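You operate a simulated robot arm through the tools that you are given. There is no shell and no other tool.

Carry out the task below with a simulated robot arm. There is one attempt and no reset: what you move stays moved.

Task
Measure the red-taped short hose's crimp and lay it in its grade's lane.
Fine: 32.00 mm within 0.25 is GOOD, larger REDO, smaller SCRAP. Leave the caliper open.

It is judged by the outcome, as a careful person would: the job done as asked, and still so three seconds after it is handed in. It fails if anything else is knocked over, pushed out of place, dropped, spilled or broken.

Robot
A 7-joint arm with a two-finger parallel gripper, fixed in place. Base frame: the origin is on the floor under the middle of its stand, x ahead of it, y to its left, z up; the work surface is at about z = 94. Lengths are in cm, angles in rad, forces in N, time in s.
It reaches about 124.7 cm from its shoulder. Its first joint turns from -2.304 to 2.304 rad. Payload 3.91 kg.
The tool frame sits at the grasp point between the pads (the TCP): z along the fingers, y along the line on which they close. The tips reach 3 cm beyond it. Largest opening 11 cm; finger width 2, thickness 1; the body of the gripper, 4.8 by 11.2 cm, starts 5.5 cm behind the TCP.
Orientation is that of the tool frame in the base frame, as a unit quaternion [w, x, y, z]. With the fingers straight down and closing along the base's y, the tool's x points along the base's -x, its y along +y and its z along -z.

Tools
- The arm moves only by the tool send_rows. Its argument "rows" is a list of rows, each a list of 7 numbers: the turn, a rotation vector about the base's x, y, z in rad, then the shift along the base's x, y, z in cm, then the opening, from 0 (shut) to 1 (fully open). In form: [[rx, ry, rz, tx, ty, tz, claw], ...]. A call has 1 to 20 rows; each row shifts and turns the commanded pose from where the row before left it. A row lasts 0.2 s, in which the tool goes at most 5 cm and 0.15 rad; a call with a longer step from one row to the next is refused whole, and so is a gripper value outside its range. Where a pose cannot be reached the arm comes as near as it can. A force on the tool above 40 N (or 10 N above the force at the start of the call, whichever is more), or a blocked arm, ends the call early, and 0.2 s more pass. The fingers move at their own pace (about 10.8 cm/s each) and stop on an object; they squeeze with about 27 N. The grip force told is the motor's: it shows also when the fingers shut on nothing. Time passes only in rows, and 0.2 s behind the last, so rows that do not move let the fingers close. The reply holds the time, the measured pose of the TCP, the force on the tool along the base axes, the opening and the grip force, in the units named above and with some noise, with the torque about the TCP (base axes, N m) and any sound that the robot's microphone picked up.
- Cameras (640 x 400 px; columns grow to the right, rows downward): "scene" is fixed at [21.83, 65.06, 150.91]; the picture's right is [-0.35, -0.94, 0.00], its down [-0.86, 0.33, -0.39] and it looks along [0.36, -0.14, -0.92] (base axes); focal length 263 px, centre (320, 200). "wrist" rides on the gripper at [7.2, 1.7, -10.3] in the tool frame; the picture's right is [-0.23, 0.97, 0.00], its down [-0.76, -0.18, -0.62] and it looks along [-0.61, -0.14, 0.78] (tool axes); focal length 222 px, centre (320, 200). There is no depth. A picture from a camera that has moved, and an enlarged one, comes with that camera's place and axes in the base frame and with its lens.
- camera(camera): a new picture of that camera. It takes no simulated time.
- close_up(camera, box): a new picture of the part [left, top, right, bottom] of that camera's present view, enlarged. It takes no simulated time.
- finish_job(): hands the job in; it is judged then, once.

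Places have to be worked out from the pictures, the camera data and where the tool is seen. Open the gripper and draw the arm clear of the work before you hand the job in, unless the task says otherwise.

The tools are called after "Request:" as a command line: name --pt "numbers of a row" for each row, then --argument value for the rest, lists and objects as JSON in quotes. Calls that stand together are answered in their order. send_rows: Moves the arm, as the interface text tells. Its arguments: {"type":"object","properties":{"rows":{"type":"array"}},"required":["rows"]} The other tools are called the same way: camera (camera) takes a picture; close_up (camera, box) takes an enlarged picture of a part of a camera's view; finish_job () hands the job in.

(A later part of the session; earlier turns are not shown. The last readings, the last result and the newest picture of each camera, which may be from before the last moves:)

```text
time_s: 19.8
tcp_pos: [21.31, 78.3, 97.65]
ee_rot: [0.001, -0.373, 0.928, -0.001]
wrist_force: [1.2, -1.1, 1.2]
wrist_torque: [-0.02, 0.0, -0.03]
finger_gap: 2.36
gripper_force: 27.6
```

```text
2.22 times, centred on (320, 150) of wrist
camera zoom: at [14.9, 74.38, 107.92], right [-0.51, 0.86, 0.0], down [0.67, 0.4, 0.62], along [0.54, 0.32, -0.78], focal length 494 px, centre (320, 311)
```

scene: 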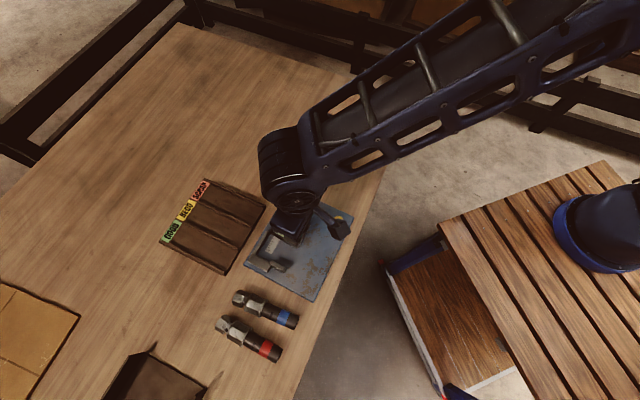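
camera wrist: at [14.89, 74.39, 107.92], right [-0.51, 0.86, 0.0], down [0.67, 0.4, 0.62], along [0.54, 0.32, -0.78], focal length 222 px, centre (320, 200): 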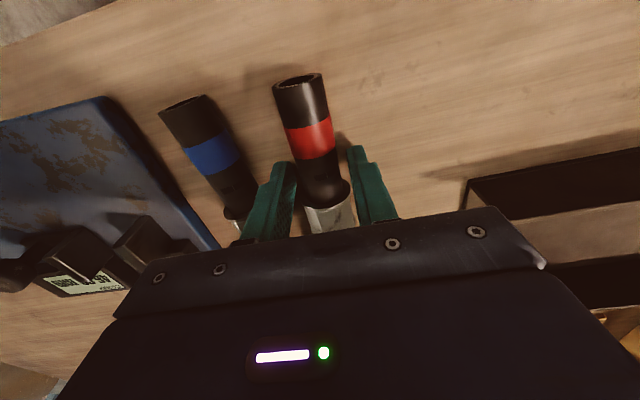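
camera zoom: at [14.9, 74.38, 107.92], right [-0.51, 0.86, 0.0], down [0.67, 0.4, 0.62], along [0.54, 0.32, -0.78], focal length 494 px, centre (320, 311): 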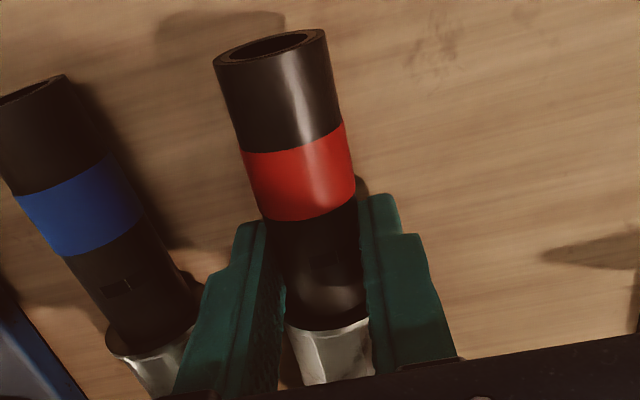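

The hose is held (gap 2.36 cm, 27.6 N). I'll lift slowly and watch for droop.

Request:
send_rows --pt "0 0 0 0 0 0.5 0.05" --pt "0 0 0 0 0 0.7 0.05" --pt "0 0 0 0 0 1 0.05" --pt "0 0 0 0 0 0 0.05"

Request:
camera --camera "wrist"

Request:
close_up --camera "wrist" --box '[220, 60, 420, 240]'

```text
time_s: 20.8
tcp_pos: [21.17, 78.36, 99.8]
ee_rot: [0.001, -0.375, 0.927, 0.001]
wrist_force: [-2.7, 1.7, 7.0]
wrist_torque: [0.1, 0.06, 0.07]
finger_gap: 0.69
gripper_force: 1.3
```

```text
taken
camera wrist: at [14.83, 74.37, 110.14], right [-0.51, 0.86, 0.0], down [0.67, 0.4, 0.62], along [0.54, 0.32, -0.78], focal length 222 px, centre (320, 200)
```

wrist: 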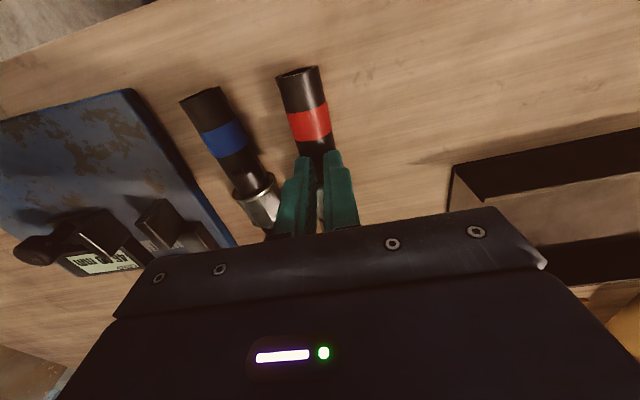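

```text
2.22 times, centred on (320, 150) of wrist
camera zoom: at [14.83, 74.37, 110.14], right [-0.51, 0.86, 0.0], down [0.67, 0.4, 0.62], along [0.54, 0.32, -0.78], focal length 494 px, centre (320, 311)
```

zoom: 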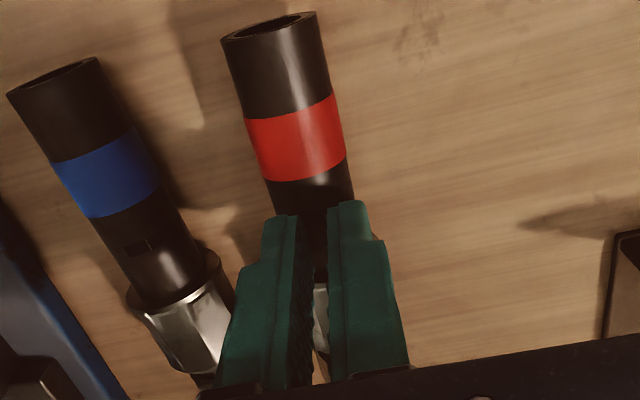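

The hose slipped out while lifting (gap now 0.69 cm) and still lies on the table. I'll open the fingers, rise a bit and look at where it lies.

Request:
send_rows --pt "0 0 0 0 0 0.5 0.1" --pt "0 0 0 0 0 2 0.3" --pt "0 0 0 0 0 4 0.33" --pt "0 0 0 0 0 0 0.33"

Request:
camera --camera "wrist"

Request:
close_up --camera "wrist" --box '[240, 50, 440, 210]'

```text
time_s: 21.8
tcp_pos: [21.51, 78.41, 106.17]
ee_rot: [0.0, -0.374, 0.928, -0.001]
wrist_force: [0.1, 0.2, 0.4]
wrist_torque: [0.02, -0.02, 0.01]
finger_gap: 3.64
gripper_force: 0.0
```

```text
taken
camera wrist: at [15.1, 74.57, 116.6], right [-0.51, 0.86, 0.0], down [0.67, 0.4, 0.62], along [0.54, 0.32, -0.78], focal length 222 px, centre (320, 200)
```

wrist: 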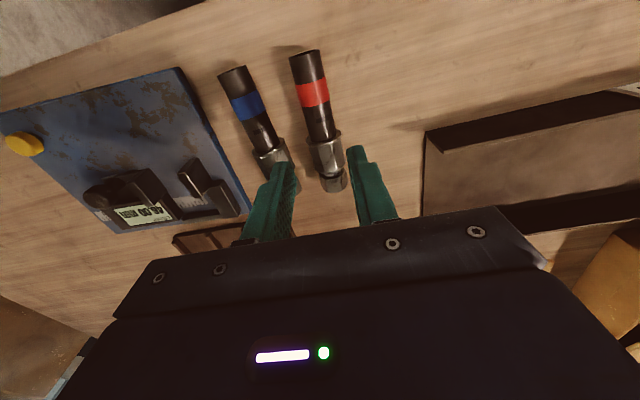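

```text
2.50 times, centred on (340, 130) of wrist
camera zoom: at [15.1, 74.57, 116.6], right [-0.51, 0.86, 0.0], down [0.67, 0.4, 0.62], along [0.54, 0.32, -0.78], focal length 555 px, centre (270, 375)
```

zoom: 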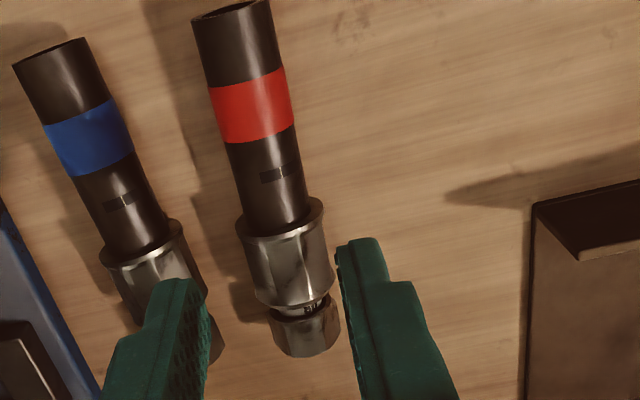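

The hose lies where it was. I suspect the pads touched it above its axis; I'll go down again and find the table contact gently to calibrate the fingertip height.

Request:
send_rows --pt "0 0 0 -0.2 -0.15 -3 0.33" --pt "0 0 0 -0.1 -0.1 -3 0.33" --pt "0 0 0 0 0 -1.8 0.33" --pt "0 0 0 0 0 -0.8 0.33" --pt "0 0 0 0 0 0 0.33"

Request:
send_rows --pt "0 0 0 0 0 -0.1 0.33" --pt "0 0 0 0 0 -0.1 0.33" --pt "0 0 0 0 0 -0.05 0.33" --pt "0 0 0 0 0 0 0.33"

```text
time_s: 23.0
tcp_pos: [21.0, 77.96, 97.85]
ee_rot: [0.001, -0.374, 0.927, 0.0]
wrist_force: [0.3, -0.3, -0.1]
wrist_torque: [0.0, -0.01, -0.01]
finger_gap: 3.64
gripper_force: 0.0
```

```text
time_s: 24.0
tcp_pos: [21.04, 78.12, 97.34]
ee_rot: [0.0, -0.374, 0.928, 0.0]
wrist_force: [-0.5, 0.2, -0.9]
wrist_torque: [-0.03, 0.01, -0.04]
finger_gap: 3.61
gripper_force: 0.1
```

No contact yet at z≈97.35. I continue down in small steps.

Request:
send_rows --pt "0 0 0 0 0 -0.1 0.33" --pt "0 0 0 0 0 -0.1 0.33" --pt "0 0 0 0 0 0 0.33"

Request:
send_rows --pt "0 0 0 0 0 -0.1 0.33" --pt "0 0 0 0 0 0 0.33"

Request:
close_up --camera "wrist" --box '[220, 60, 420, 240]'

```text
time_s: 24.8
tcp_pos: [20.83, 78.06, 97.27]
ee_rot: [0.0, -0.374, 0.927, -0.001]
wrist_force: [-0.1, -0.3, -0.2]
wrist_torque: [0.04, -0.01, 0.03]
finger_gap: 3.62
gripper_force: 0.1
```

```text
time_s: 25.4
tcp_pos: [20.97, 78.16, 97.16]
ee_rot: [0.0, -0.374, 0.927, -0.001]
wrist_force: [0.7, -0.3, 1.0]
wrist_torque: [-0.01, 0.04, 0.02]
finger_gap: 3.64
gripper_force: 0.0
```

```text
2.22 times, centred on (320, 150) of wrist
camera zoom: at [14.64, 74.22, 107.45], right [-0.51, 0.86, 0.0], down [0.67, 0.4, 0.62], along [0.54, 0.32, -0.78], focal length 494 px, centre (320, 311)
```

zoom: 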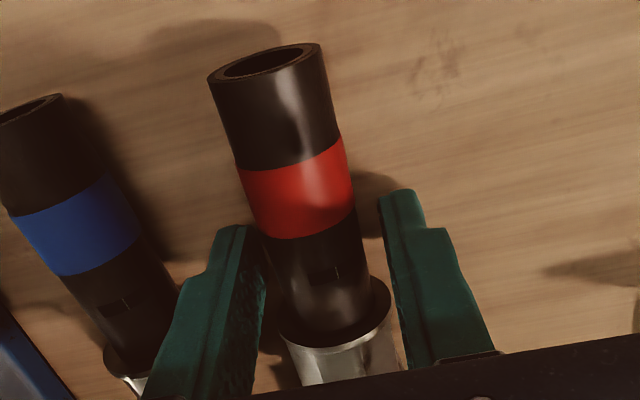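

Tips are now about 0.15 cm above the table. I'll grip here and lift by only a few millimetres, reading forces.

Request:
send_rows --pt "0 0 0 0 0 0 0.22" --pt "0 0 0 0 0 0 0.1" --pt "0 0 0 0 0 0 0.0" --pt "0 0 0 0 0 0 0.0"

Request:
send_rows --pt "0 0 0 0 0 0.2 0.0" --pt "0 0 0 0 0 0.2 0.0" --pt "0 0 0 0 0 0 0.0"

Request:
close_up --camera "wrist" --box '[220, 60, 420, 240]'

```text
time_s: 26.4
tcp_pos: [21.05, 77.93, 97.05]
ee_rot: [0.0, -0.374, 0.928, -0.001]
wrist_force: [0.7, -0.2, 0.0]
wrist_torque: [-0.01, -0.02, -0.02]
finger_gap: 2.37
gripper_force: 26.6
```

```text
time_s: 27.2
tcp_pos: [21.05, 78.07, 97.39]
ee_rot: [0.0, -0.374, 0.927, 0.0]
wrist_force: [0.0, 1.0, -1.8]
wrist_torque: [-0.07, 0.05, 0.0]
finger_gap: 2.34
gripper_force: 27.1
```

```text
2.22 times, centred on (320, 150) of wrist
camera zoom: at [14.63, 74.15, 107.82], right [-0.51, 0.86, 0.0], down [0.67, 0.4, 0.62], along [0.54, 0.32, -0.78], focal length 494 px, centre (320, 311)
```

zoom: 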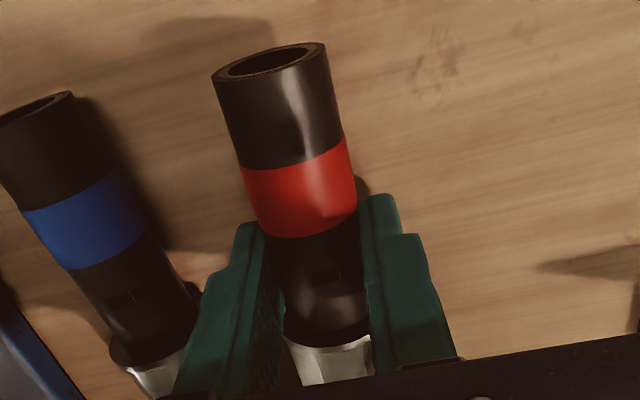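

The hose seems to follow now (force z -1.8 N). I'll continue to lift slowly and check again.

Request:
send_rows --pt "0 0 0 0 0 0.2 0.0" --pt "0 0 0 0 0 0.2 0.0" --pt "0 0 0 0 0 0.2 0.0" --pt "0 0 0 0 0 0 0.0"

Request:
close_up --camera "wrist" --box '[220, 60, 420, 240]'

```text
time_s: 28.2
tcp_pos: [21.0, 78.08, 98.16]
ee_rot: [0.001, -0.374, 0.927, -0.001]
wrist_force: [-0.3, -0.3, -2.3]
wrist_torque: [-0.05, 0.04, 0.0]
finger_gap: 2.36
gripper_force: 26.8
```

```text
2.22 times, centred on (320, 150) of wrist
camera zoom: at [14.65, 74.21, 108.4], right [-0.51, 0.86, 0.0], down [0.67, 0.4, 0.62], along [0.54, 0.32, -0.78], focal length 494 px, centre (320, 311)
```

zoom: 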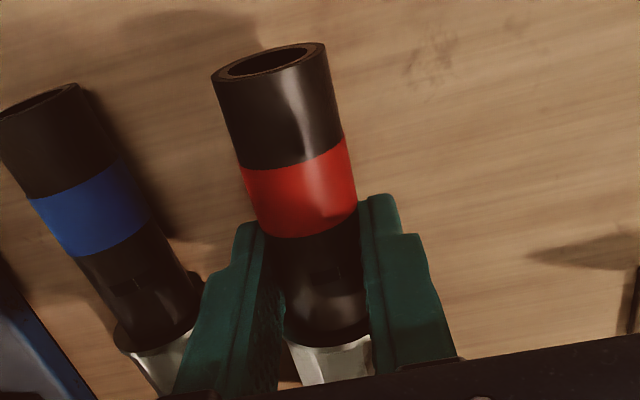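

The hose is lifted and steady in the grip. I'll continue a gentle lift of 7 cm.

Request:
send_rows --pt "0 0 0 0 0 0.2 0.0" --pt "0 0 0 0 0 0.3 0.0" --pt "0 0 0 0 0 0.4 0.0" --pt "0 0 0 0 0 0.4 0.0" --pt "0 0 0 0 0 0.4 0.0" --pt "0 0 0 0 0 0.4 0.0" --pt "0 0 0 0 0 0.4 0.0" --pt "0 0 0 0 0 0.5 0.0" --pt "0 0 0 0 0 0.5 0.0" --pt "0 0 0 0 0 0.5 0.0" --pt "0 0 0 0 0 0.5 0.0" --pt "0 0 0 0 0 0.5 0.0" --pt "0 0 0 0 0 0.5 0.0" --pt "0 0 0 0 0 0.5 0.0" --pt "0 0 0 0 0 0.5 0.0" --pt "0 0 0 0 0 0.3 0.0" --pt "0 0 0 0 0 0 0.0"

Request:
camera --camera "wrist"

Request:
camera --camera "scene"

```text
time_s: 31.8
tcp_pos: [20.95, 78.08, 104.9]
ee_rot: [0.001, -0.373, 0.928, -0.001]
wrist_force: [0.3, -0.4, -2.1]
wrist_torque: [-0.01, 0.02, 0.02]
finger_gap: 2.37
gripper_force: 27.3
```

```text
taken
camera wrist: at [14.59, 74.23, 115.16], right [-0.51, 0.86, 0.0], down [0.67, 0.4, 0.62], along [0.54, 0.32, -0.78], focal length 222 px, centre (320, 200)
```

wrist: 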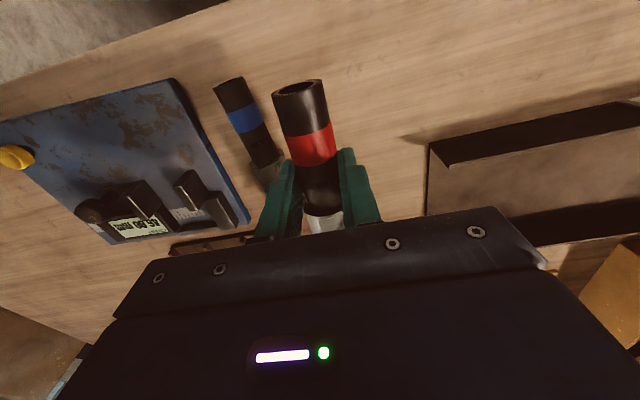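

```text
taken
```

scene: 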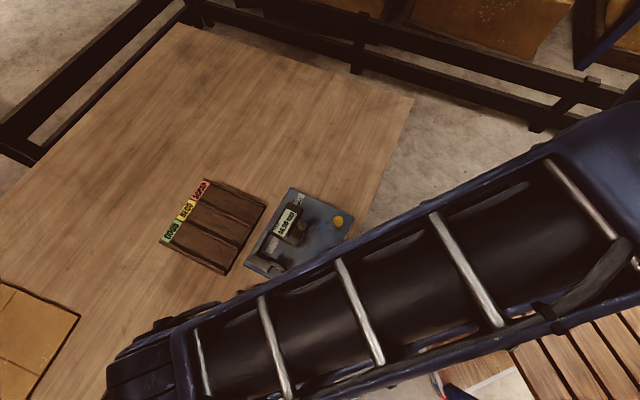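

The hose is held firmly (weight about 2.1 N). Next I carry it smoothly at this height to above the jaws, aiming TCP at (31.67, 65.54) with the tool turned slightly to match the plate.

Request:
send_rows --pt "0 0 0 0.4 -0.47 0 0.0" --pt "0 0 -0.01 0.8 -0.94 0 0.0" --pt "0 0 -0.011 1.1 -1.287 0 0.0" --pt "0 0 0 1.1 -1.287 0 0.0" --pt "0 0 0 1.1 -1.287 0 0.0" --pt "0 0 0 1.1 -1.287 0 0.0" --pt "0 0 0 1.1 -1.287 0 0.0" --pt "0 0 0 1.1 -1.287 0 0.0" --pt "0 0 0 1.1 -1.287 0 0.0" --pt "0 0 0 1.1 -1.287 0 0.0" --pt "0 0 0 0.5 -0.58 0 0.0" --pt "0 0 0 0.22 -0.25 0 0.0" --pt "0 0 0 0 0 0 0.0"

Request:
camera --camera "wrist"

Request:
camera --camera "scene"

Request:
close_up --camera "scene" --box '[220, 190, 340, 310]'

```text
time_s: 34.6
tcp_pos: [31.66, 65.44, 104.83]
ee_rot: [0.001, -0.364, 0.931, -0.001]
wrist_force: [0.2, 0.1, -1.6]
wrist_torque: [-0.06, 0.03, -0.01]
finger_gap: 2.35
gripper_force: 26.5
```

```text
taken
camera wrist: at [25.22, 61.72, 115.19], right [-0.49, 0.87, 0.0], down [0.68, 0.39, 0.62], along [0.54, 0.31, -0.78], focal length 222 px, centre (320, 200)
```

wrist: 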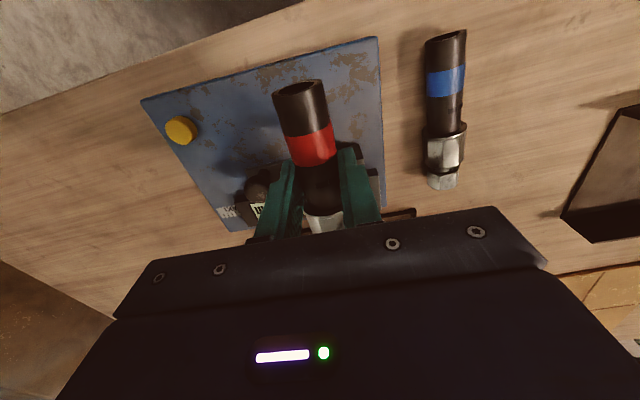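

```text
taken
```

scene: 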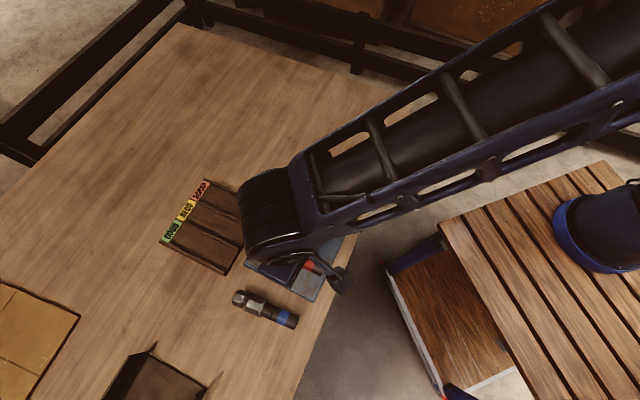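

```text
3.33 times, centred on (280, 250) of scene
camera zoom: at [21.83, 65.06, 150.91], right [-0.35, -0.94, 0.0], down [-0.86, 0.33, -0.39], along [0.36, -0.14, -0.92], focal length 878 px, centre (453, 33)
```

zoom: 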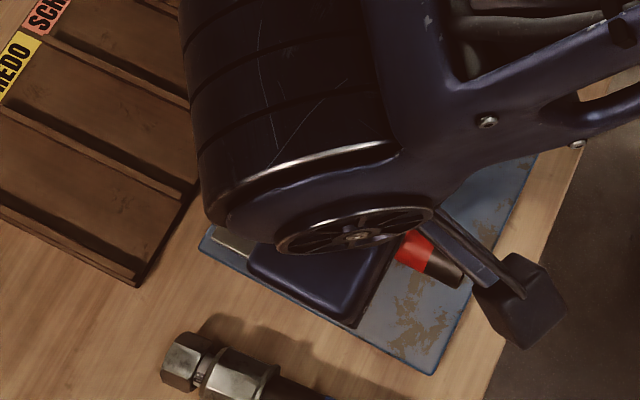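

The hose is over the plate; the blue hose is undisturbed. I'll enlarge the wrist view to check the jaws relative to the hose.

Request:
close_up --camera "wrist" --box '[230, 120, 430, 240]'

Request:
close_up --camera "wrist" --box '[330, 130, 420, 220]'

```text
3.20 times, centred on (330, 180) of wrist
camera zoom: at [25.22, 61.72, 115.19], right [-0.49, 0.87, 0.0], down [0.68, 0.39, 0.62], along [0.54, 0.31, -0.78], focal length 711 px, centre (288, 264)
```

zoom: 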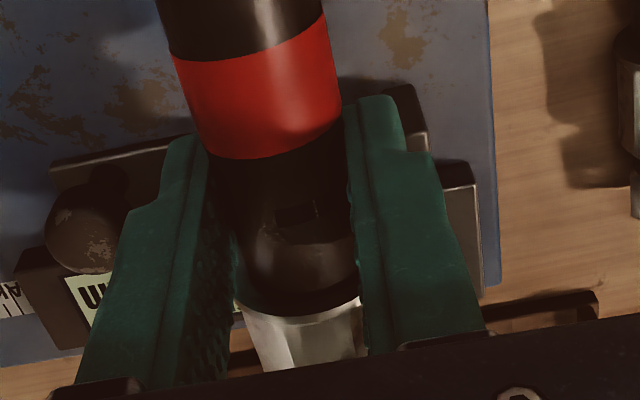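

```text
4.44 times, centred on (375, 175) of wrist
camera zoom: at [25.22, 61.72, 115.19], right [-0.49, 0.87, 0.0], down [0.68, 0.39, 0.62], along [0.54, 0.31, -0.78], focal length 987 px, centre (76, 311)
```

zoom: 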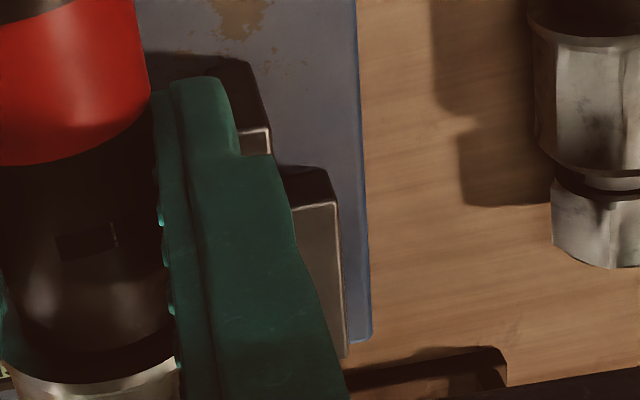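

The fixed jaw's corner measures at (31.1, 69.1), so the hose axis is centered within about 0.15 cm of the gap's middle. I'll nudge 0.1 cm and descend slowly to just above the plate.

Request:
send_rows --pt "0 0 0 -0.08 0.09 -0.3 0.0" --pt "0 0 0 0 0 -0.5 0.0" --pt "0 0 0 0 0 -0.5 0.0" --pt "0 0 0 0 0 -0.5 0.0" --pt "0 0 0 0 0 -0.5 0.0" --pt "0 0 0 0 0 -0.5 0.0" --pt "0 0 0 0 0 -0.5 0.0" --pt "0 0 0 0 0 -0.4 0.0" --pt "0 0 0 0 0 -0.4 0.0" --pt "0 0 0 0 0 -0.4 0.0" --pt "0 0 0 0 0 -0.4 0.0" --pt "0 0 0 0 0 -0.3 0.0" --pt "0 0 0 0 0 0 0.0"

Request:
camera --camera "wrist"

Request:
close_up --camera "wrist" --box '[220, 60, 440, 240]'

```text
time_s: 37.4
tcp_pos: [31.59, 65.45, 99.66]
ee_rot: [0.0, -0.364, 0.932, 0.0]
wrist_force: [0.5, -0.5, -2.2]
wrist_torque: [-0.02, 0.05, 0.0]
finger_gap: 2.37
gripper_force: 27.3
```

```text
taken
camera wrist: at [25.18, 61.67, 109.92], right [-0.49, 0.87, 0.0], down [0.68, 0.39, 0.62], along [0.54, 0.31, -0.78], focal length 222 px, centre (320, 200)
```

wrist: 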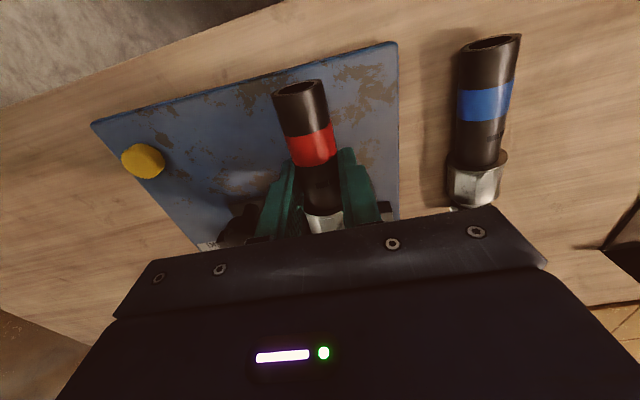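

```text
2.22 times, centred on (330, 150) of wrist
camera zoom: at [25.18, 61.67, 109.92], right [-0.49, 0.87, 0.0], down [0.68, 0.39, 0.62], along [0.54, 0.31, -0.78], focal length 494 px, centre (298, 311)
```

zoom: 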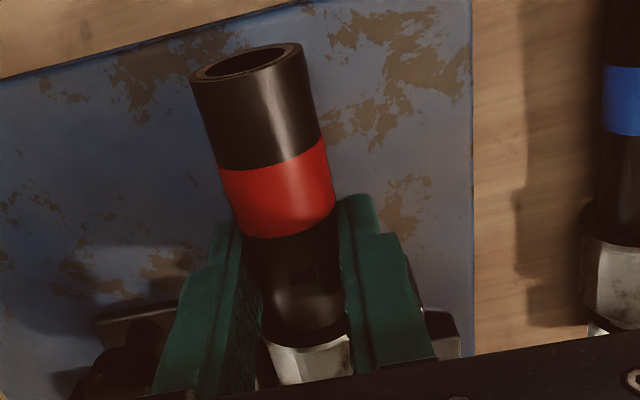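

Still hanging freely at z=99.66. I continue down in small steps until it touches the plate.

Request:
send_rows --pt "0 0 0 0 0 -0.2 0.0" --pt "0 0 0 0 0 -0.2 0.0" --pt "0 0 0 0 0 -0.2 0.0" --pt "0 0 0 0 0 -0.2 0.0" --pt "0 0 0 0 0 -0.1 0.0" --pt "0 0 0 0 0 0 0.0"

Request:
send_rows --pt "0 0 0 0 0 -0.15 0.0" --pt "0 0 0 0 0 -0.15 0.0" --pt "0 0 0 0 0 0 0.0"

```text
time_s: 38.8
tcp_pos: [31.52, 65.44, 98.8]
ee_rot: [0.001, -0.364, 0.931, -0.002]
wrist_force: [-0.1, -0.7, -0.9]
wrist_torque: [0.0, -0.01, -0.02]
finger_gap: 2.36
gripper_force: 27.4
```

```text
time_s: 39.6
tcp_pos: [31.53, 65.5, 98.65]
ee_rot: [0.001, -0.364, 0.931, 0.001]
wrist_force: [-3.1, -12.4, 37.8]
wrist_torque: [0.14, -0.42, -0.1]
finger_gap: 2.38
gripper_force: 27.3
```

The flange (about 1.9 cm ahead of the TCP) has touched the plate. I'll relieve the force by rising 0.2 cm before releasing.

Request:
send_rows --pt "0 0 0 0 0 0.2 0.0" --pt "0 0 0 0 0 0 0.0"

Request:
close_up --camera "wrist" --box '[220, 60, 440, 240]'

```text
time_s: 40.2
tcp_pos: [31.5, 65.47, 98.7]
ee_rot: [0.0, -0.364, 0.931, 0.001]
wrist_force: [-0.7, -10.0, 26.0]
wrist_torque: [0.03, -0.31, -0.1]
finger_gap: 2.38
gripper_force: 27.1
```

```text
2.22 times, centred on (330, 150) of wrist
camera zoom: at [25.12, 61.76, 108.99], right [-0.49, 0.87, 0.0], down [0.68, 0.39, 0.62], along [0.54, 0.31, -0.78], focal length 494 px, centre (298, 311)
```

zoom: 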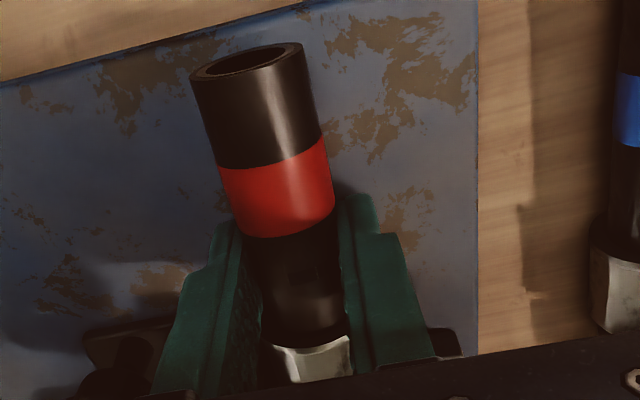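

Force fell to 26 N; I'll rise another 0.35 cm to unload it.

Request:
send_rows --pt "0 0 0 0 0 0.15 0.0" --pt "0 0 0 0 0 0.15 0.0" --pt "0 0 0 0 0 0 0.0"

```text
time_s: 41.0
tcp_pos: [31.58, 65.54, 98.8]
ee_rot: [0.001, -0.364, 0.931, -0.001]
wrist_force: [-1.1, 0.4, -2.0]
wrist_torque: [-0.01, 0.04, 0.01]
finger_gap: 2.39
gripper_force: 27.1
```

Now it hangs just above the plate. I'll lower 0.1 cm and open the fingers gently to release it.

Request:
send_rows --pt "0 0 0 0 0 -0.1 0.0" --pt "0 0 0 0 0 0 0.15" --pt "0 0 0 0 0 0 0.22" --pt "0 0 0 0 0 0 0.26" --pt "0 0 0 0 0 0 0.32" --pt "0 0 0 0 0 0 0.34"

Request:
close_up --camera "wrist" --box '[220, 60, 440, 240]'

```text
time_s: 42.4
tcp_pos: [31.49, 65.6, 98.94]
ee_rot: [0.0, -0.365, 0.931, 0.0]
wrist_force: [-0.3, -0.3, -0.3]
wrist_torque: [0.0, 0.0, 0.01]
finger_gap: 3.75
gripper_force: 0.0
```

```text
2.22 times, centred on (330, 150) of wrist
camera zoom: at [25.15, 61.83, 109.25], right [-0.49, 0.87, 0.0], down [0.68, 0.39, 0.62], along [0.54, 0.31, -0.78], focal length 494 px, centre (298, 311)
```

zoom: 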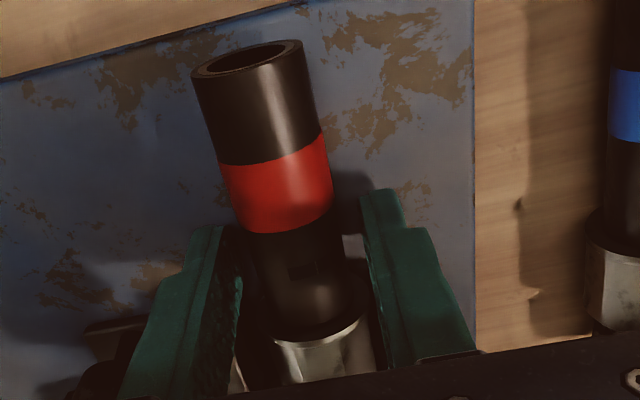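

Released; the hose is resting on the plate. I'll rise straight up and look at how it sits between the jaws.

Request:
send_rows --pt "0 0 0 0 0 1 0.34" --pt "0 0 0 0 0 2 0.34" --pt "0 0 0 0 0 3 0.34" --pt "0 0 0 0 0 4 0.34" --pt "0 0 0 0 0 2 0.34" --pt "0 0 0 0 0 0 0.34"

Request:
camera --camera "wrist"

Request:
close_up --camera "wrist" --box '[220, 60, 420, 200]'

```text
time_s: 43.8
tcp_pos: [31.39, 65.37, 110.94]
ee_rot: [0.0, -0.363, 0.932, -0.001]
wrist_force: [0.1, 0.8, 0.9]
wrist_torque: [0.0, 0.02, 0.02]
finger_gap: 3.73
gripper_force: 0.0
```

```text
taken
camera wrist: at [25.03, 61.63, 121.23], right [-0.49, 0.87, 0.0], down [0.68, 0.39, 0.62], along [0.54, 0.31, -0.78], focal length 222 px, centre (320, 200)
```

wrist: 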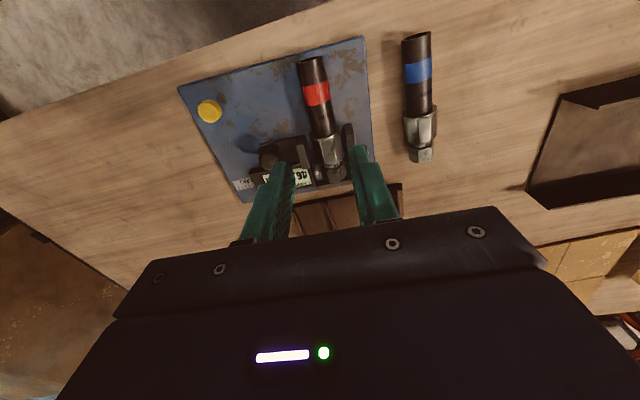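

```text
2.86 times, centred on (320, 130) of wrist
camera zoom: at [25.03, 61.63, 121.23], right [-0.49, 0.87, 0.0], down [0.68, 0.39, 0.62], along [0.54, 0.31, -0.78], focal length 635 px, centre (320, 400)
```

zoom: 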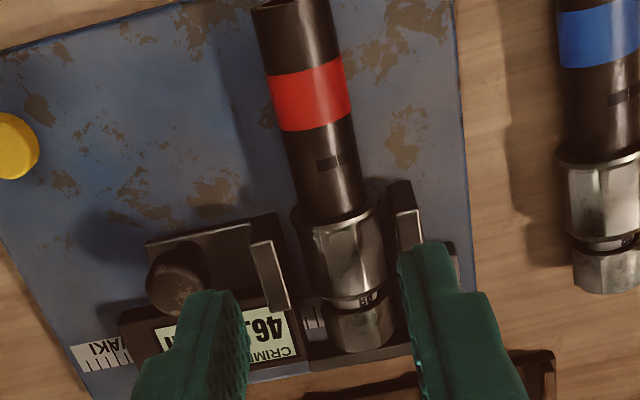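

The ferrule sits nicely between the jaws, center ≈(34.3, 67.9). Now I'll move to the knob at (38.2, 62.85) and go down around it loosely.

Request:
send_rows --pt "0 0 0 3.4 -1.25 0 0.31" --pt "0 0 0 3.4 -1.25 0 0.31" --pt "0 0 0 0 0 -3 0.31" --pt "0 0 0 0 0 -3 0.31" --pt "0 0 0 0 0 0 0.31"

Request:
close_up --camera "wrist" --box '[240, 80, 440, 220]'

```text
time_s: 45.0
tcp_pos: [38.36, 62.91, 104.72]
ee_rot: [0.0, -0.364, 0.931, 0.0]
wrist_force: [0.8, 0.1, 0.2]
wrist_torque: [0.0, -0.02, 0.01]
finger_gap: 3.42
gripper_force: 0.1
```

```text
2.86 times, centred on (340, 150) of wrist
camera zoom: at [32.01, 59.24, 115.09], right [-0.49, 0.87, 0.0], down [0.68, 0.39, 0.62], along [0.54, 0.31, -0.78], focal length 635 px, centre (263, 343)
```

zoom: 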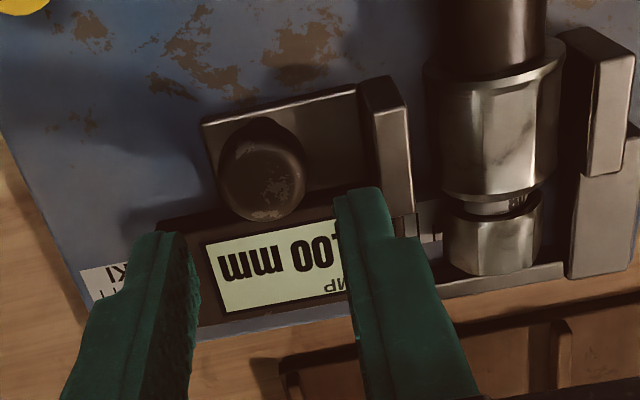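

Clear view: ferrule between jaws, knob under the tool. I'll descend so the fingers straddle the knob.

Request:
send_rows --pt "0 0 0 0 0 -1.5 0.31" --pt "0 0 0 0 0 -1.3 0.31" --pt "0 0 0 0 0 -0.6 0.31" --pt "0 0 0 0 0 0 0.31"

Request:
close_up --camera "wrist" --box '[240, 80, 440, 220]'

```text
time_s: 46.0
tcp_pos: [38.39, 62.98, 101.5]
ee_rot: [0.0, -0.365, 0.931, 0.0]
wrist_force: [-0.4, 0.0, -0.5]
wrist_torque: [0.0, 0.0, 0.05]
finger_gap: 3.43
gripper_force: 0.1
```

```text
2.86 times, centred on (340, 150) of wrist
camera zoom: at [31.86, 59.27, 111.83], right [-0.49, 0.87, 0.0], down [0.68, 0.39, 0.62], along [0.54, 0.31, -0.78], focal length 635 px, centre (263, 343)
```

zoom: 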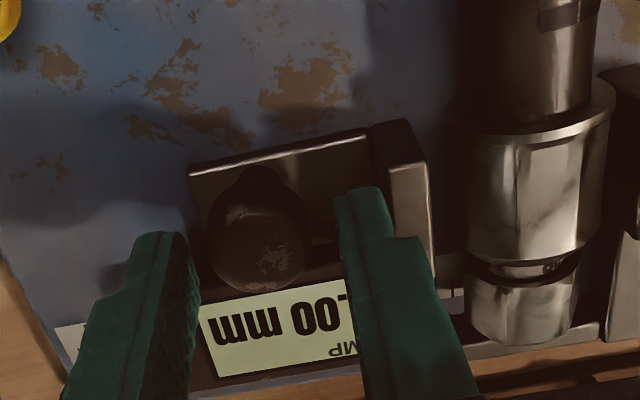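

I push the knob gently toward the fixed jaw in small steps and check the reading.

Request:
send_rows --pt "0 0 0 -0.136 0.147 0 0.31" --pt "0 0 0 -0.136 0.147 0 0.31" --pt "0 0 0 -0.136 0.147 0 0.31" --pt "0 0 0 -0.136 0.147 0 0.31" --pt "0 0 0 -0.136 0.147 0 0.31" --pt "0 0 0 -0.136 0.147 0 0.31" --pt "0 0 0 0 0 0 0.31"

Request:
close_up --camera "wrist" --box '[240, 80, 440, 220]'

```text
time_s: 47.6
tcp_pos: [37.56, 63.92, 101.44]
ee_rot: [0.001, -0.364, 0.931, -0.001]
wrist_force: [0.9, -2.1, -1.7]
wrist_torque: [-0.15, -0.11, -0.01]
finger_gap: 3.27
gripper_force: 0.1
```

```text
2.86 times, centred on (340, 150) of wrist
camera zoom: at [31.13, 60.21, 111.88], right [-0.49, 0.87, 0.0], down [0.68, 0.39, 0.62], along [0.54, 0.31, -0.78], focal length 635 px, centre (263, 343)
```

zoom: 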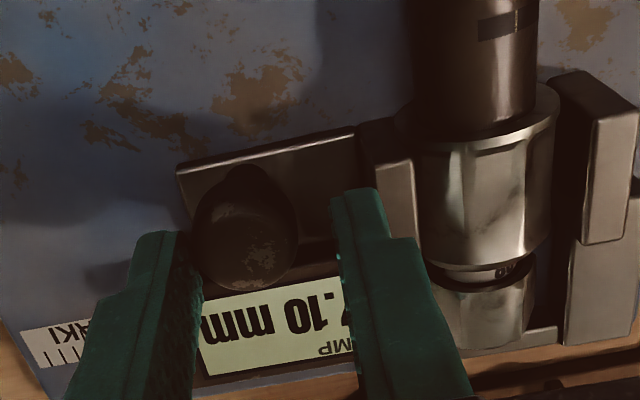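

The reading is about 37.10 and the slider jaw is close to the ferrule. I continue with finer steps.

Request:
send_rows --pt "0 0 0 -0.068 0.0735 0 0.31" --pt "0 0 0 -0.068 0.0735 0 0.31" --pt "0 0 0 -0.068 0.0735 0 0.31" --pt "0 0 0 0 0 0 0.31"

Request:
close_up --camera "wrist" --box '[240, 80, 440, 220]'

```text
time_s: 48.6
tcp_pos: [37.28, 64.18, 101.46]
ee_rot: [-0.001, -0.364, 0.931, -0.001]
wrist_force: [1.6, -2.0, 2.6]
wrist_torque: [0.05, -0.02, -0.05]
finger_gap: 3.29
gripper_force: 0.1
```

```text
2.86 times, centred on (340, 150) of wrist
camera zoom: at [30.87, 60.38, 111.83], right [-0.49, 0.87, 0.0], down [0.68, 0.39, 0.62], along [0.54, 0.31, -0.78], focal length 635 px, centre (263, 343)
```

zoom: 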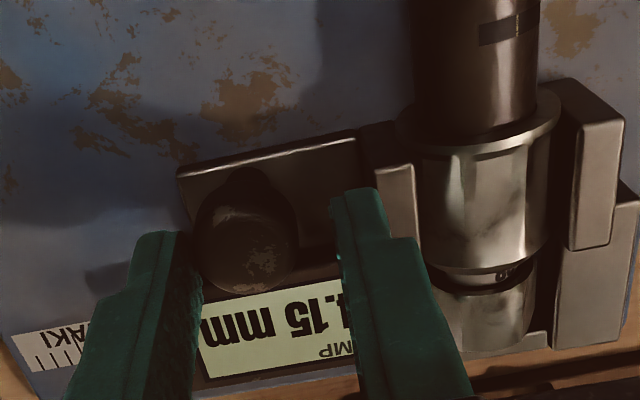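

The reading is about 34.15 and the ferrule is being moved toward the fixed jaw with low force. I continue in 0.5–0.7 mm steps.

Request:
send_rows --pt "0 0 0 -0.047 0.051 0 0.31" --pt "0 0 0 -0.047 0.051 0 0.31" --pt "0 0 0 0 0 0 0.31"

Request:
close_up --camera "wrist" --box '[240, 80, 440, 220]'

```text
time_s: 49.4
tcp_pos: [37.17, 64.21, 101.4]
ee_rot: [0.0, -0.365, 0.931, 0.0]
wrist_force: [-0.7, -3.1, -0.4]
wrist_torque: [-0.11, 0.01, 0.01]
finger_gap: 3.3
gripper_force: 0.0
```

```text
2.86 times, centred on (340, 150) of wrist
camera zoom: at [30.78, 60.56, 111.76], right [-0.49, 0.87, 0.0], down [0.68, 0.39, 0.62], along [0.54, 0.31, -0.78], focal length 635 px, centre (263, 343)
```

zoom: 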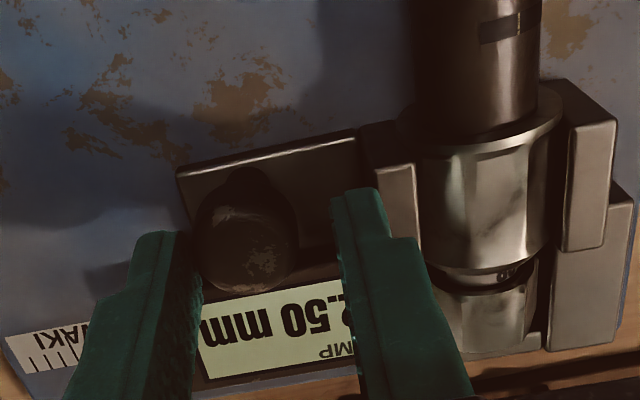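

The reading is about 32.50 but the force is still low, so it may not be clamped fully yet. I continue with 0.3 mm steps.

Request:
send_rows --pt "0 0 0 -0.02 0.022 0 0.31" --pt "0 0 0 -0.02 0.022 0 0.31" --pt "0 0 0 0 0 0 0.31"

Request:
close_up --camera "wrist" --box '[240, 80, 440, 220]'

```text
time_s: 50.2
tcp_pos: [37.23, 64.28, 101.35]
ee_rot: [0.0, -0.364, 0.932, -0.001]
wrist_force: [-0.5, -2.9, -1.1]
wrist_torque: [-0.06, 0.01, 0.05]
finger_gap: 3.31
gripper_force: 0.0
```

```text
2.86 times, centred on (340, 150) of wrist
camera zoom: at [30.81, 60.58, 111.76], right [-0.49, 0.87, 0.0], down [0.68, 0.39, 0.62], along [0.54, 0.31, -0.78], focal length 635 px, centre (263, 343)
```

zoom: 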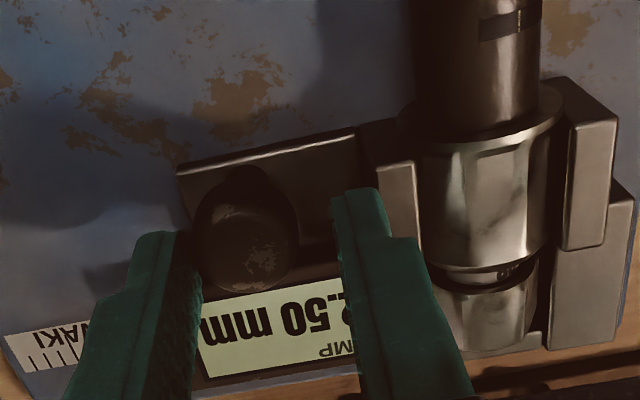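

The reading stays at 2.50 while I advanced, suggesting it is clamped (or slack). I'll press a little more to confirm.

Request:
send_rows --pt "0 0 0 -0.027 0.03 0 0.31" --pt "0 0 0 -0.027 0.03 0 0.31" --pt "0 0 0 0 0 0 0.31"

Request:
close_up --camera "wrist" --box '[240, 80, 440, 220]'

```text
time_s: 51.0
tcp_pos: [37.12, 64.35, 101.47]
ee_rot: [0.0, -0.364, 0.931, 0.0]
wrist_force: [4.1, -2.0, -4.4]
wrist_torque: [-0.18, -0.16, -0.08]
finger_gap: 3.2
gripper_force: 0.1
```

```text
2.86 times, centred on (340, 150) of wrist
camera zoom: at [30.77, 60.63, 111.78], right [-0.49, 0.87, 0.0], down [0.68, 0.39, 0.62], along [0.54, 0.31, -0.78], focal length 635 px, centre (263, 343)
```

zoom: 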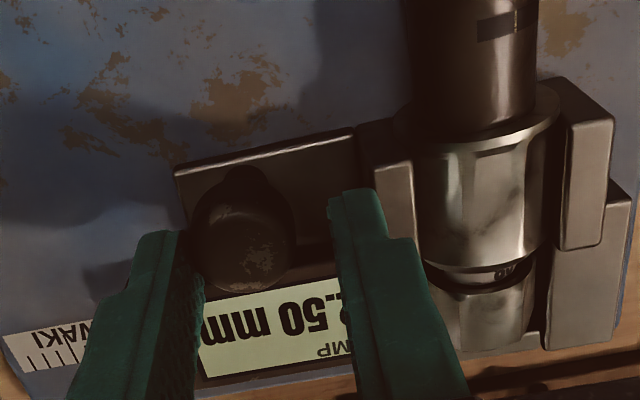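

The reading holds at ".50" with about 6 N. I'll press a bit harder to see if the ferrule is truly seated flat (the reading should not change).

Request:
send_rows --pt "0 0 0 -0.04 0.044 0 0.31" --pt "0 0 0 -0.04 0.044 0 0.31" --pt "0 0 0 0 0 0 0.31"

Request:
close_up --camera "wrist" --box '[240, 80, 440, 220]'

```text
time_s: 51.8
tcp_pos: [37.12, 64.37, 101.45]
ee_rot: [0.001, -0.365, 0.931, -0.001]
wrist_force: [9.6, -10.6, -2.5]
wrist_torque: [-0.35, -0.24, -0.08]
finger_gap: 3.16
gripper_force: 0.2
```

```text
2.86 times, centred on (340, 150) of wrist
camera zoom: at [30.75, 60.66, 111.79], right [-0.49, 0.87, 0.0], down [0.68, 0.39, 0.62], along [0.54, 0.31, -0.78], focal length 635 px, centre (263, 343)
```

zoom: 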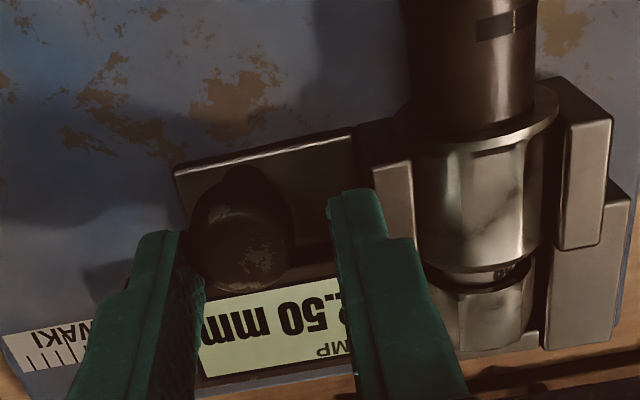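

At 14 N the reading is unchanged at ".50". I'll press once more moderately, then lift to read the full display and inspect the seating.

Request:
send_rows --pt "0 0 0 -0.04 0.044 0 0.31" --pt "0 0 0 -0.04 0.044 0 0.31" --pt "0 0 0 0 0 0 0.31"

Request:
close_up --camera "wrist" --box '[240, 80, 440, 220]'

```text
time_s: 52.6
tcp_pos: [37.19, 64.38, 101.37]
ee_rot: [0.0, -0.364, 0.932, -0.001]
wrist_force: [19.7, -20.4, 6.0]
wrist_torque: [-0.65, -0.54, -0.13]
finger_gap: 3.16
gripper_force: 0.0
```

```text
2.86 times, centred on (340, 150) of wrist
camera zoom: at [30.73, 60.66, 111.78], right [-0.49, 0.87, 0.0], down [0.68, 0.39, 0.62], along [0.54, 0.31, -0.78], focal length 635 px, centre (263, 343)
```

zoom: 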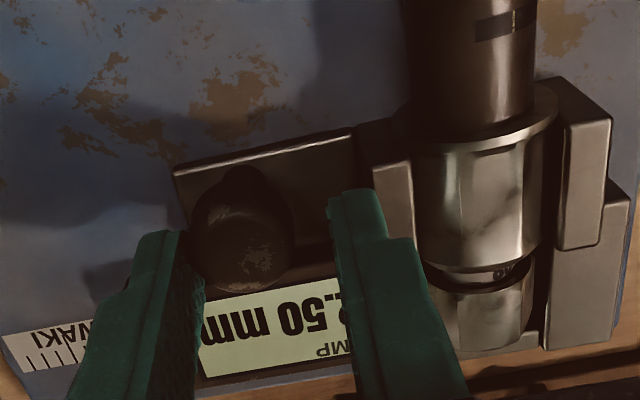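

With 28 N the reading is unchanged: seated. I'll back off the push, lift, and read the whole display.

Request:
send_rows --pt "0 0 0 0.15 -0.16 0 0.31" --pt "0 0 0 0.15 -0.16 0 0.31" --pt "0 0 0 0 0 1.5 0.31" --pt "0 0 0 0 0 3 0.31" --pt "0 0 0 0 0 4 0.5" --pt "0 0 0 0 0 0 1"

Request:
camera --camera "wrist"

Request:
close_up --camera "wrist" --box '[270, 90, 420, 200]'

Request:
close_up --camera "wrist" --box '[340, 100, 400, 160]'

```text
time_s: 54.0
tcp_pos: [37.5, 64.19, 110.1]
ee_rot: [-0.001, -0.364, 0.931, -0.001]
wrist_force: [-0.3, 0.7, 0.6]
wrist_torque: [0.01, -0.03, 0.01]
finger_gap: 11.01
gripper_force: 0.0
```

```text
taken
camera wrist: at [31.04, 60.48, 120.44], right [-0.49, 0.87, 0.0], down [0.68, 0.39, 0.62], along [0.54, 0.31, -0.78], focal length 222 px, centre (320, 200)
```

wrist: 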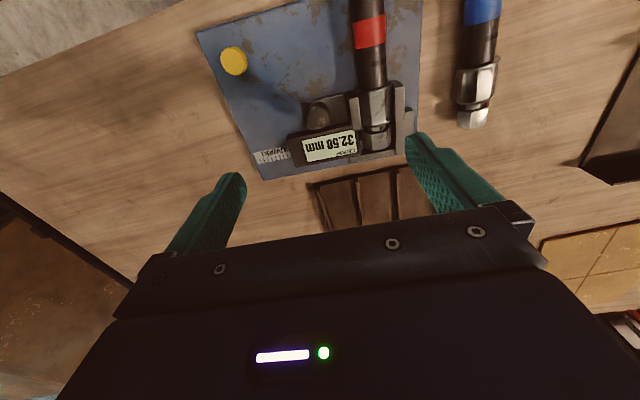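

```text
3.64 times, centred on (345, 145) of wrist
camera zoom: at [31.04, 60.48, 120.44], right [-0.49, 0.87, 0.0], down [0.68, 0.39, 0.62], along [0.54, 0.31, -0.78], focal length 808 px, centre (229, 400)
```

zoom: 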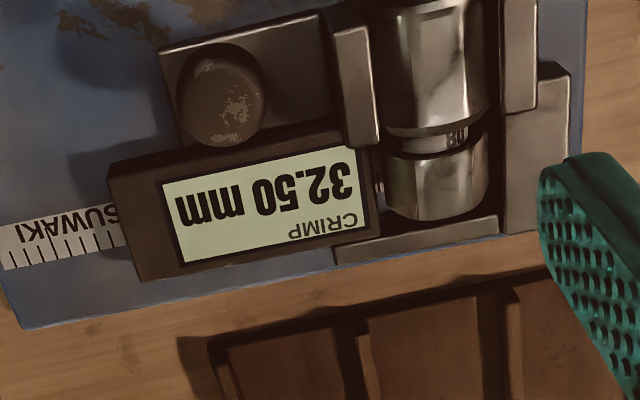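

```text
6.67 times, centred on (370, 130) of wrist
camera zoom: at [31.04, 60.48, 120.44], right [-0.49, 0.87, 0.0], down [0.68, 0.39, 0.62], along [0.54, 0.31, -0.78], focal length 1481 px, centre (-13, 667)
```

zoom: 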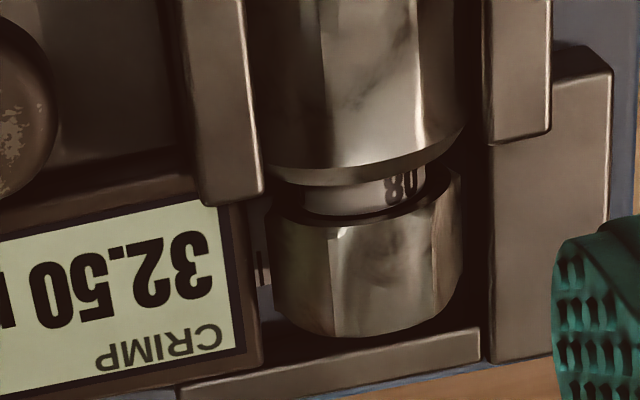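

The display clearly reads 32.50 mm. The ferrule has pressed flats, so I want to be sure it isn't jammed on a corner; I'll zoom at its faces relative to the jaws.

Request:
close_up --camera "wrist" --box '[345, 70, 405, 130]'

Request:
close_up --camera "wrist" --box '[355, 85, 395, 115]'

Request:
camera --camera "scene"

```text
6.67 times, centred on (375, 100) of wrist
camera zoom: at [31.04, 60.48, 120.44], right [-0.49, 0.87, 0.0], down [0.68, 0.39, 0.62], along [0.54, 0.31, -0.78], focal length 1481 px, centre (-47, 867)
```

zoom: 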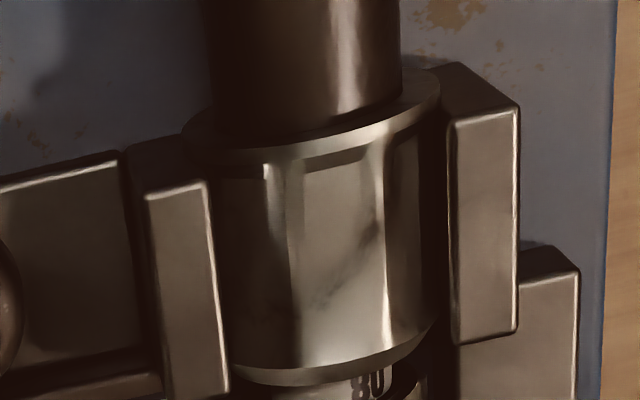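

```text
13.33 times, centred on (375, 100) of wrist
camera zoom: at [31.04, 60.48, 120.44], right [-0.49, 0.87, 0.0], down [0.68, 0.39, 0.62], along [0.54, 0.31, -0.78], focal length 2962 px, centre (-413, 1533)
```

zoom: 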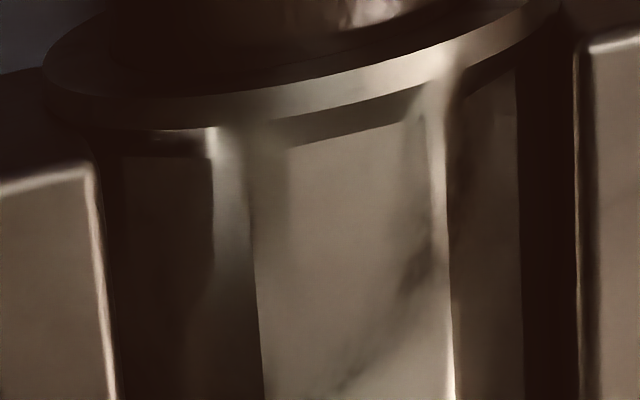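

```text
taken
```

scene: 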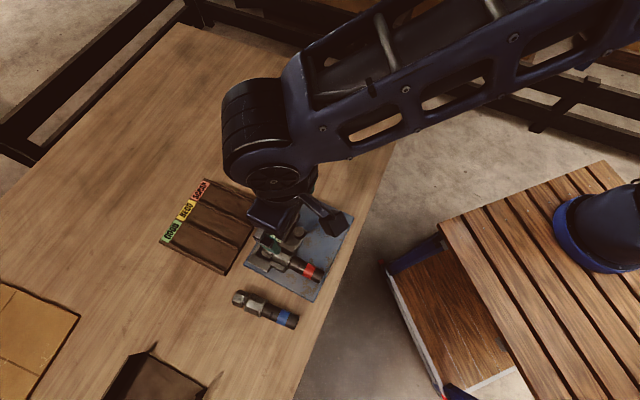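

The ferrule's flats look square to the jaws (left/right face widths match an aligned octagon seen from this angle), and 32.50 mm held from 3 to 28 N. So 32.50 > 32.25: REDO. Now I'll go back down around the knob to open the caliper.

Request:
send_rows --pt "0 0 0 -0.15 -0.25 0 0.31" --pt "0 0 0 0 0 -1 0.31" --pt "0 0 0 0 0 -3 0.31" --pt "0 0 0 0 0 -3 0.31" --pt "0 0 0 0 0 -1.6 0.31" --pt "0 0 0 0 0 0 0.31"

Request:
close_up --camera "wrist" --box '[240, 80, 440, 220]'

```text
time_s: 55.4
tcp_pos: [37.13, 63.84, 101.46]
ee_rot: [0.0, -0.364, 0.931, -0.001]
wrist_force: [0.4, 0.8, -0.1]
wrist_torque: [0.01, -0.01, -0.02]
finger_gap: 3.45
gripper_force: 0.1
```

```text
2.86 times, centred on (340, 150) of wrist
camera zoom: at [30.78, 60.15, 111.78], right [-0.49, 0.87, 0.0], down [0.68, 0.39, 0.62], along [0.54, 0.31, -0.78], focal length 635 px, centre (263, 343)
```

zoom: 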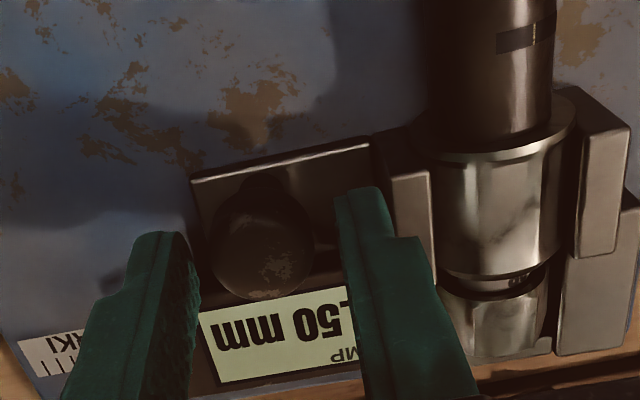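

Fingers straddle the knob. Pushing the slider open now, about 1.8 cm.

Request:
send_rows --pt "0 0 0 0.136 -0.147 0 0.31" --pt "0 0 0 0.136 -0.147 0 0.31" --pt "0 0 0 0.136 -0.147 0 0.31" --pt "0 0 0 0.136 -0.147 0 0.31" --pt "0 0 0 0.136 -0.147 0 0.31" --pt "0 0 0 0.136 -0.147 0 0.31" --pt "0 0 0 0.136 -0.147 0 0.31" --pt "0 0 0 0.136 -0.147 0 0.31" --pt "0 0 0 0.068 -0.074 0 0.31" --pt "0 0 0 0 0 0 0.31"

Request:
close_up --camera "wrist" --box '[240, 80, 440, 220]'

```text
time_s: 57.6
tcp_pos: [38.22, 62.8, 101.43]
ee_rot: [0.001, -0.363, 0.932, -0.001]
wrist_force: [-1.3, -0.6, -0.6]
wrist_torque: [0.0, -0.01, -0.04]
finger_gap: 3.46
gripper_force: 0.5
```

```text
2.86 times, centred on (340, 150) of wrist
camera zoom: at [31.9, 58.98, 111.76], right [-0.49, 0.87, 0.0], down [0.68, 0.39, 0.62], along [0.54, 0.31, -0.78], focal length 635 px, centre (263, 343)
```

zoom: 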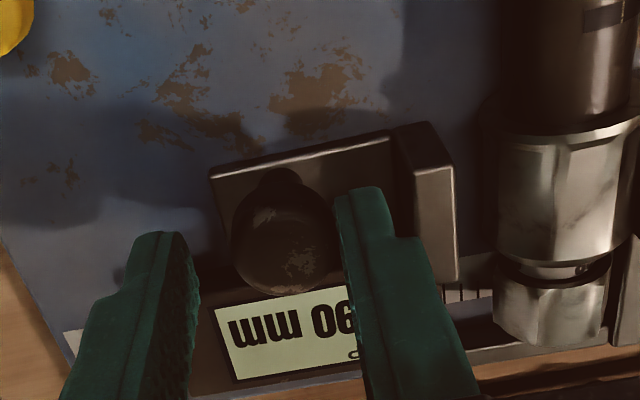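

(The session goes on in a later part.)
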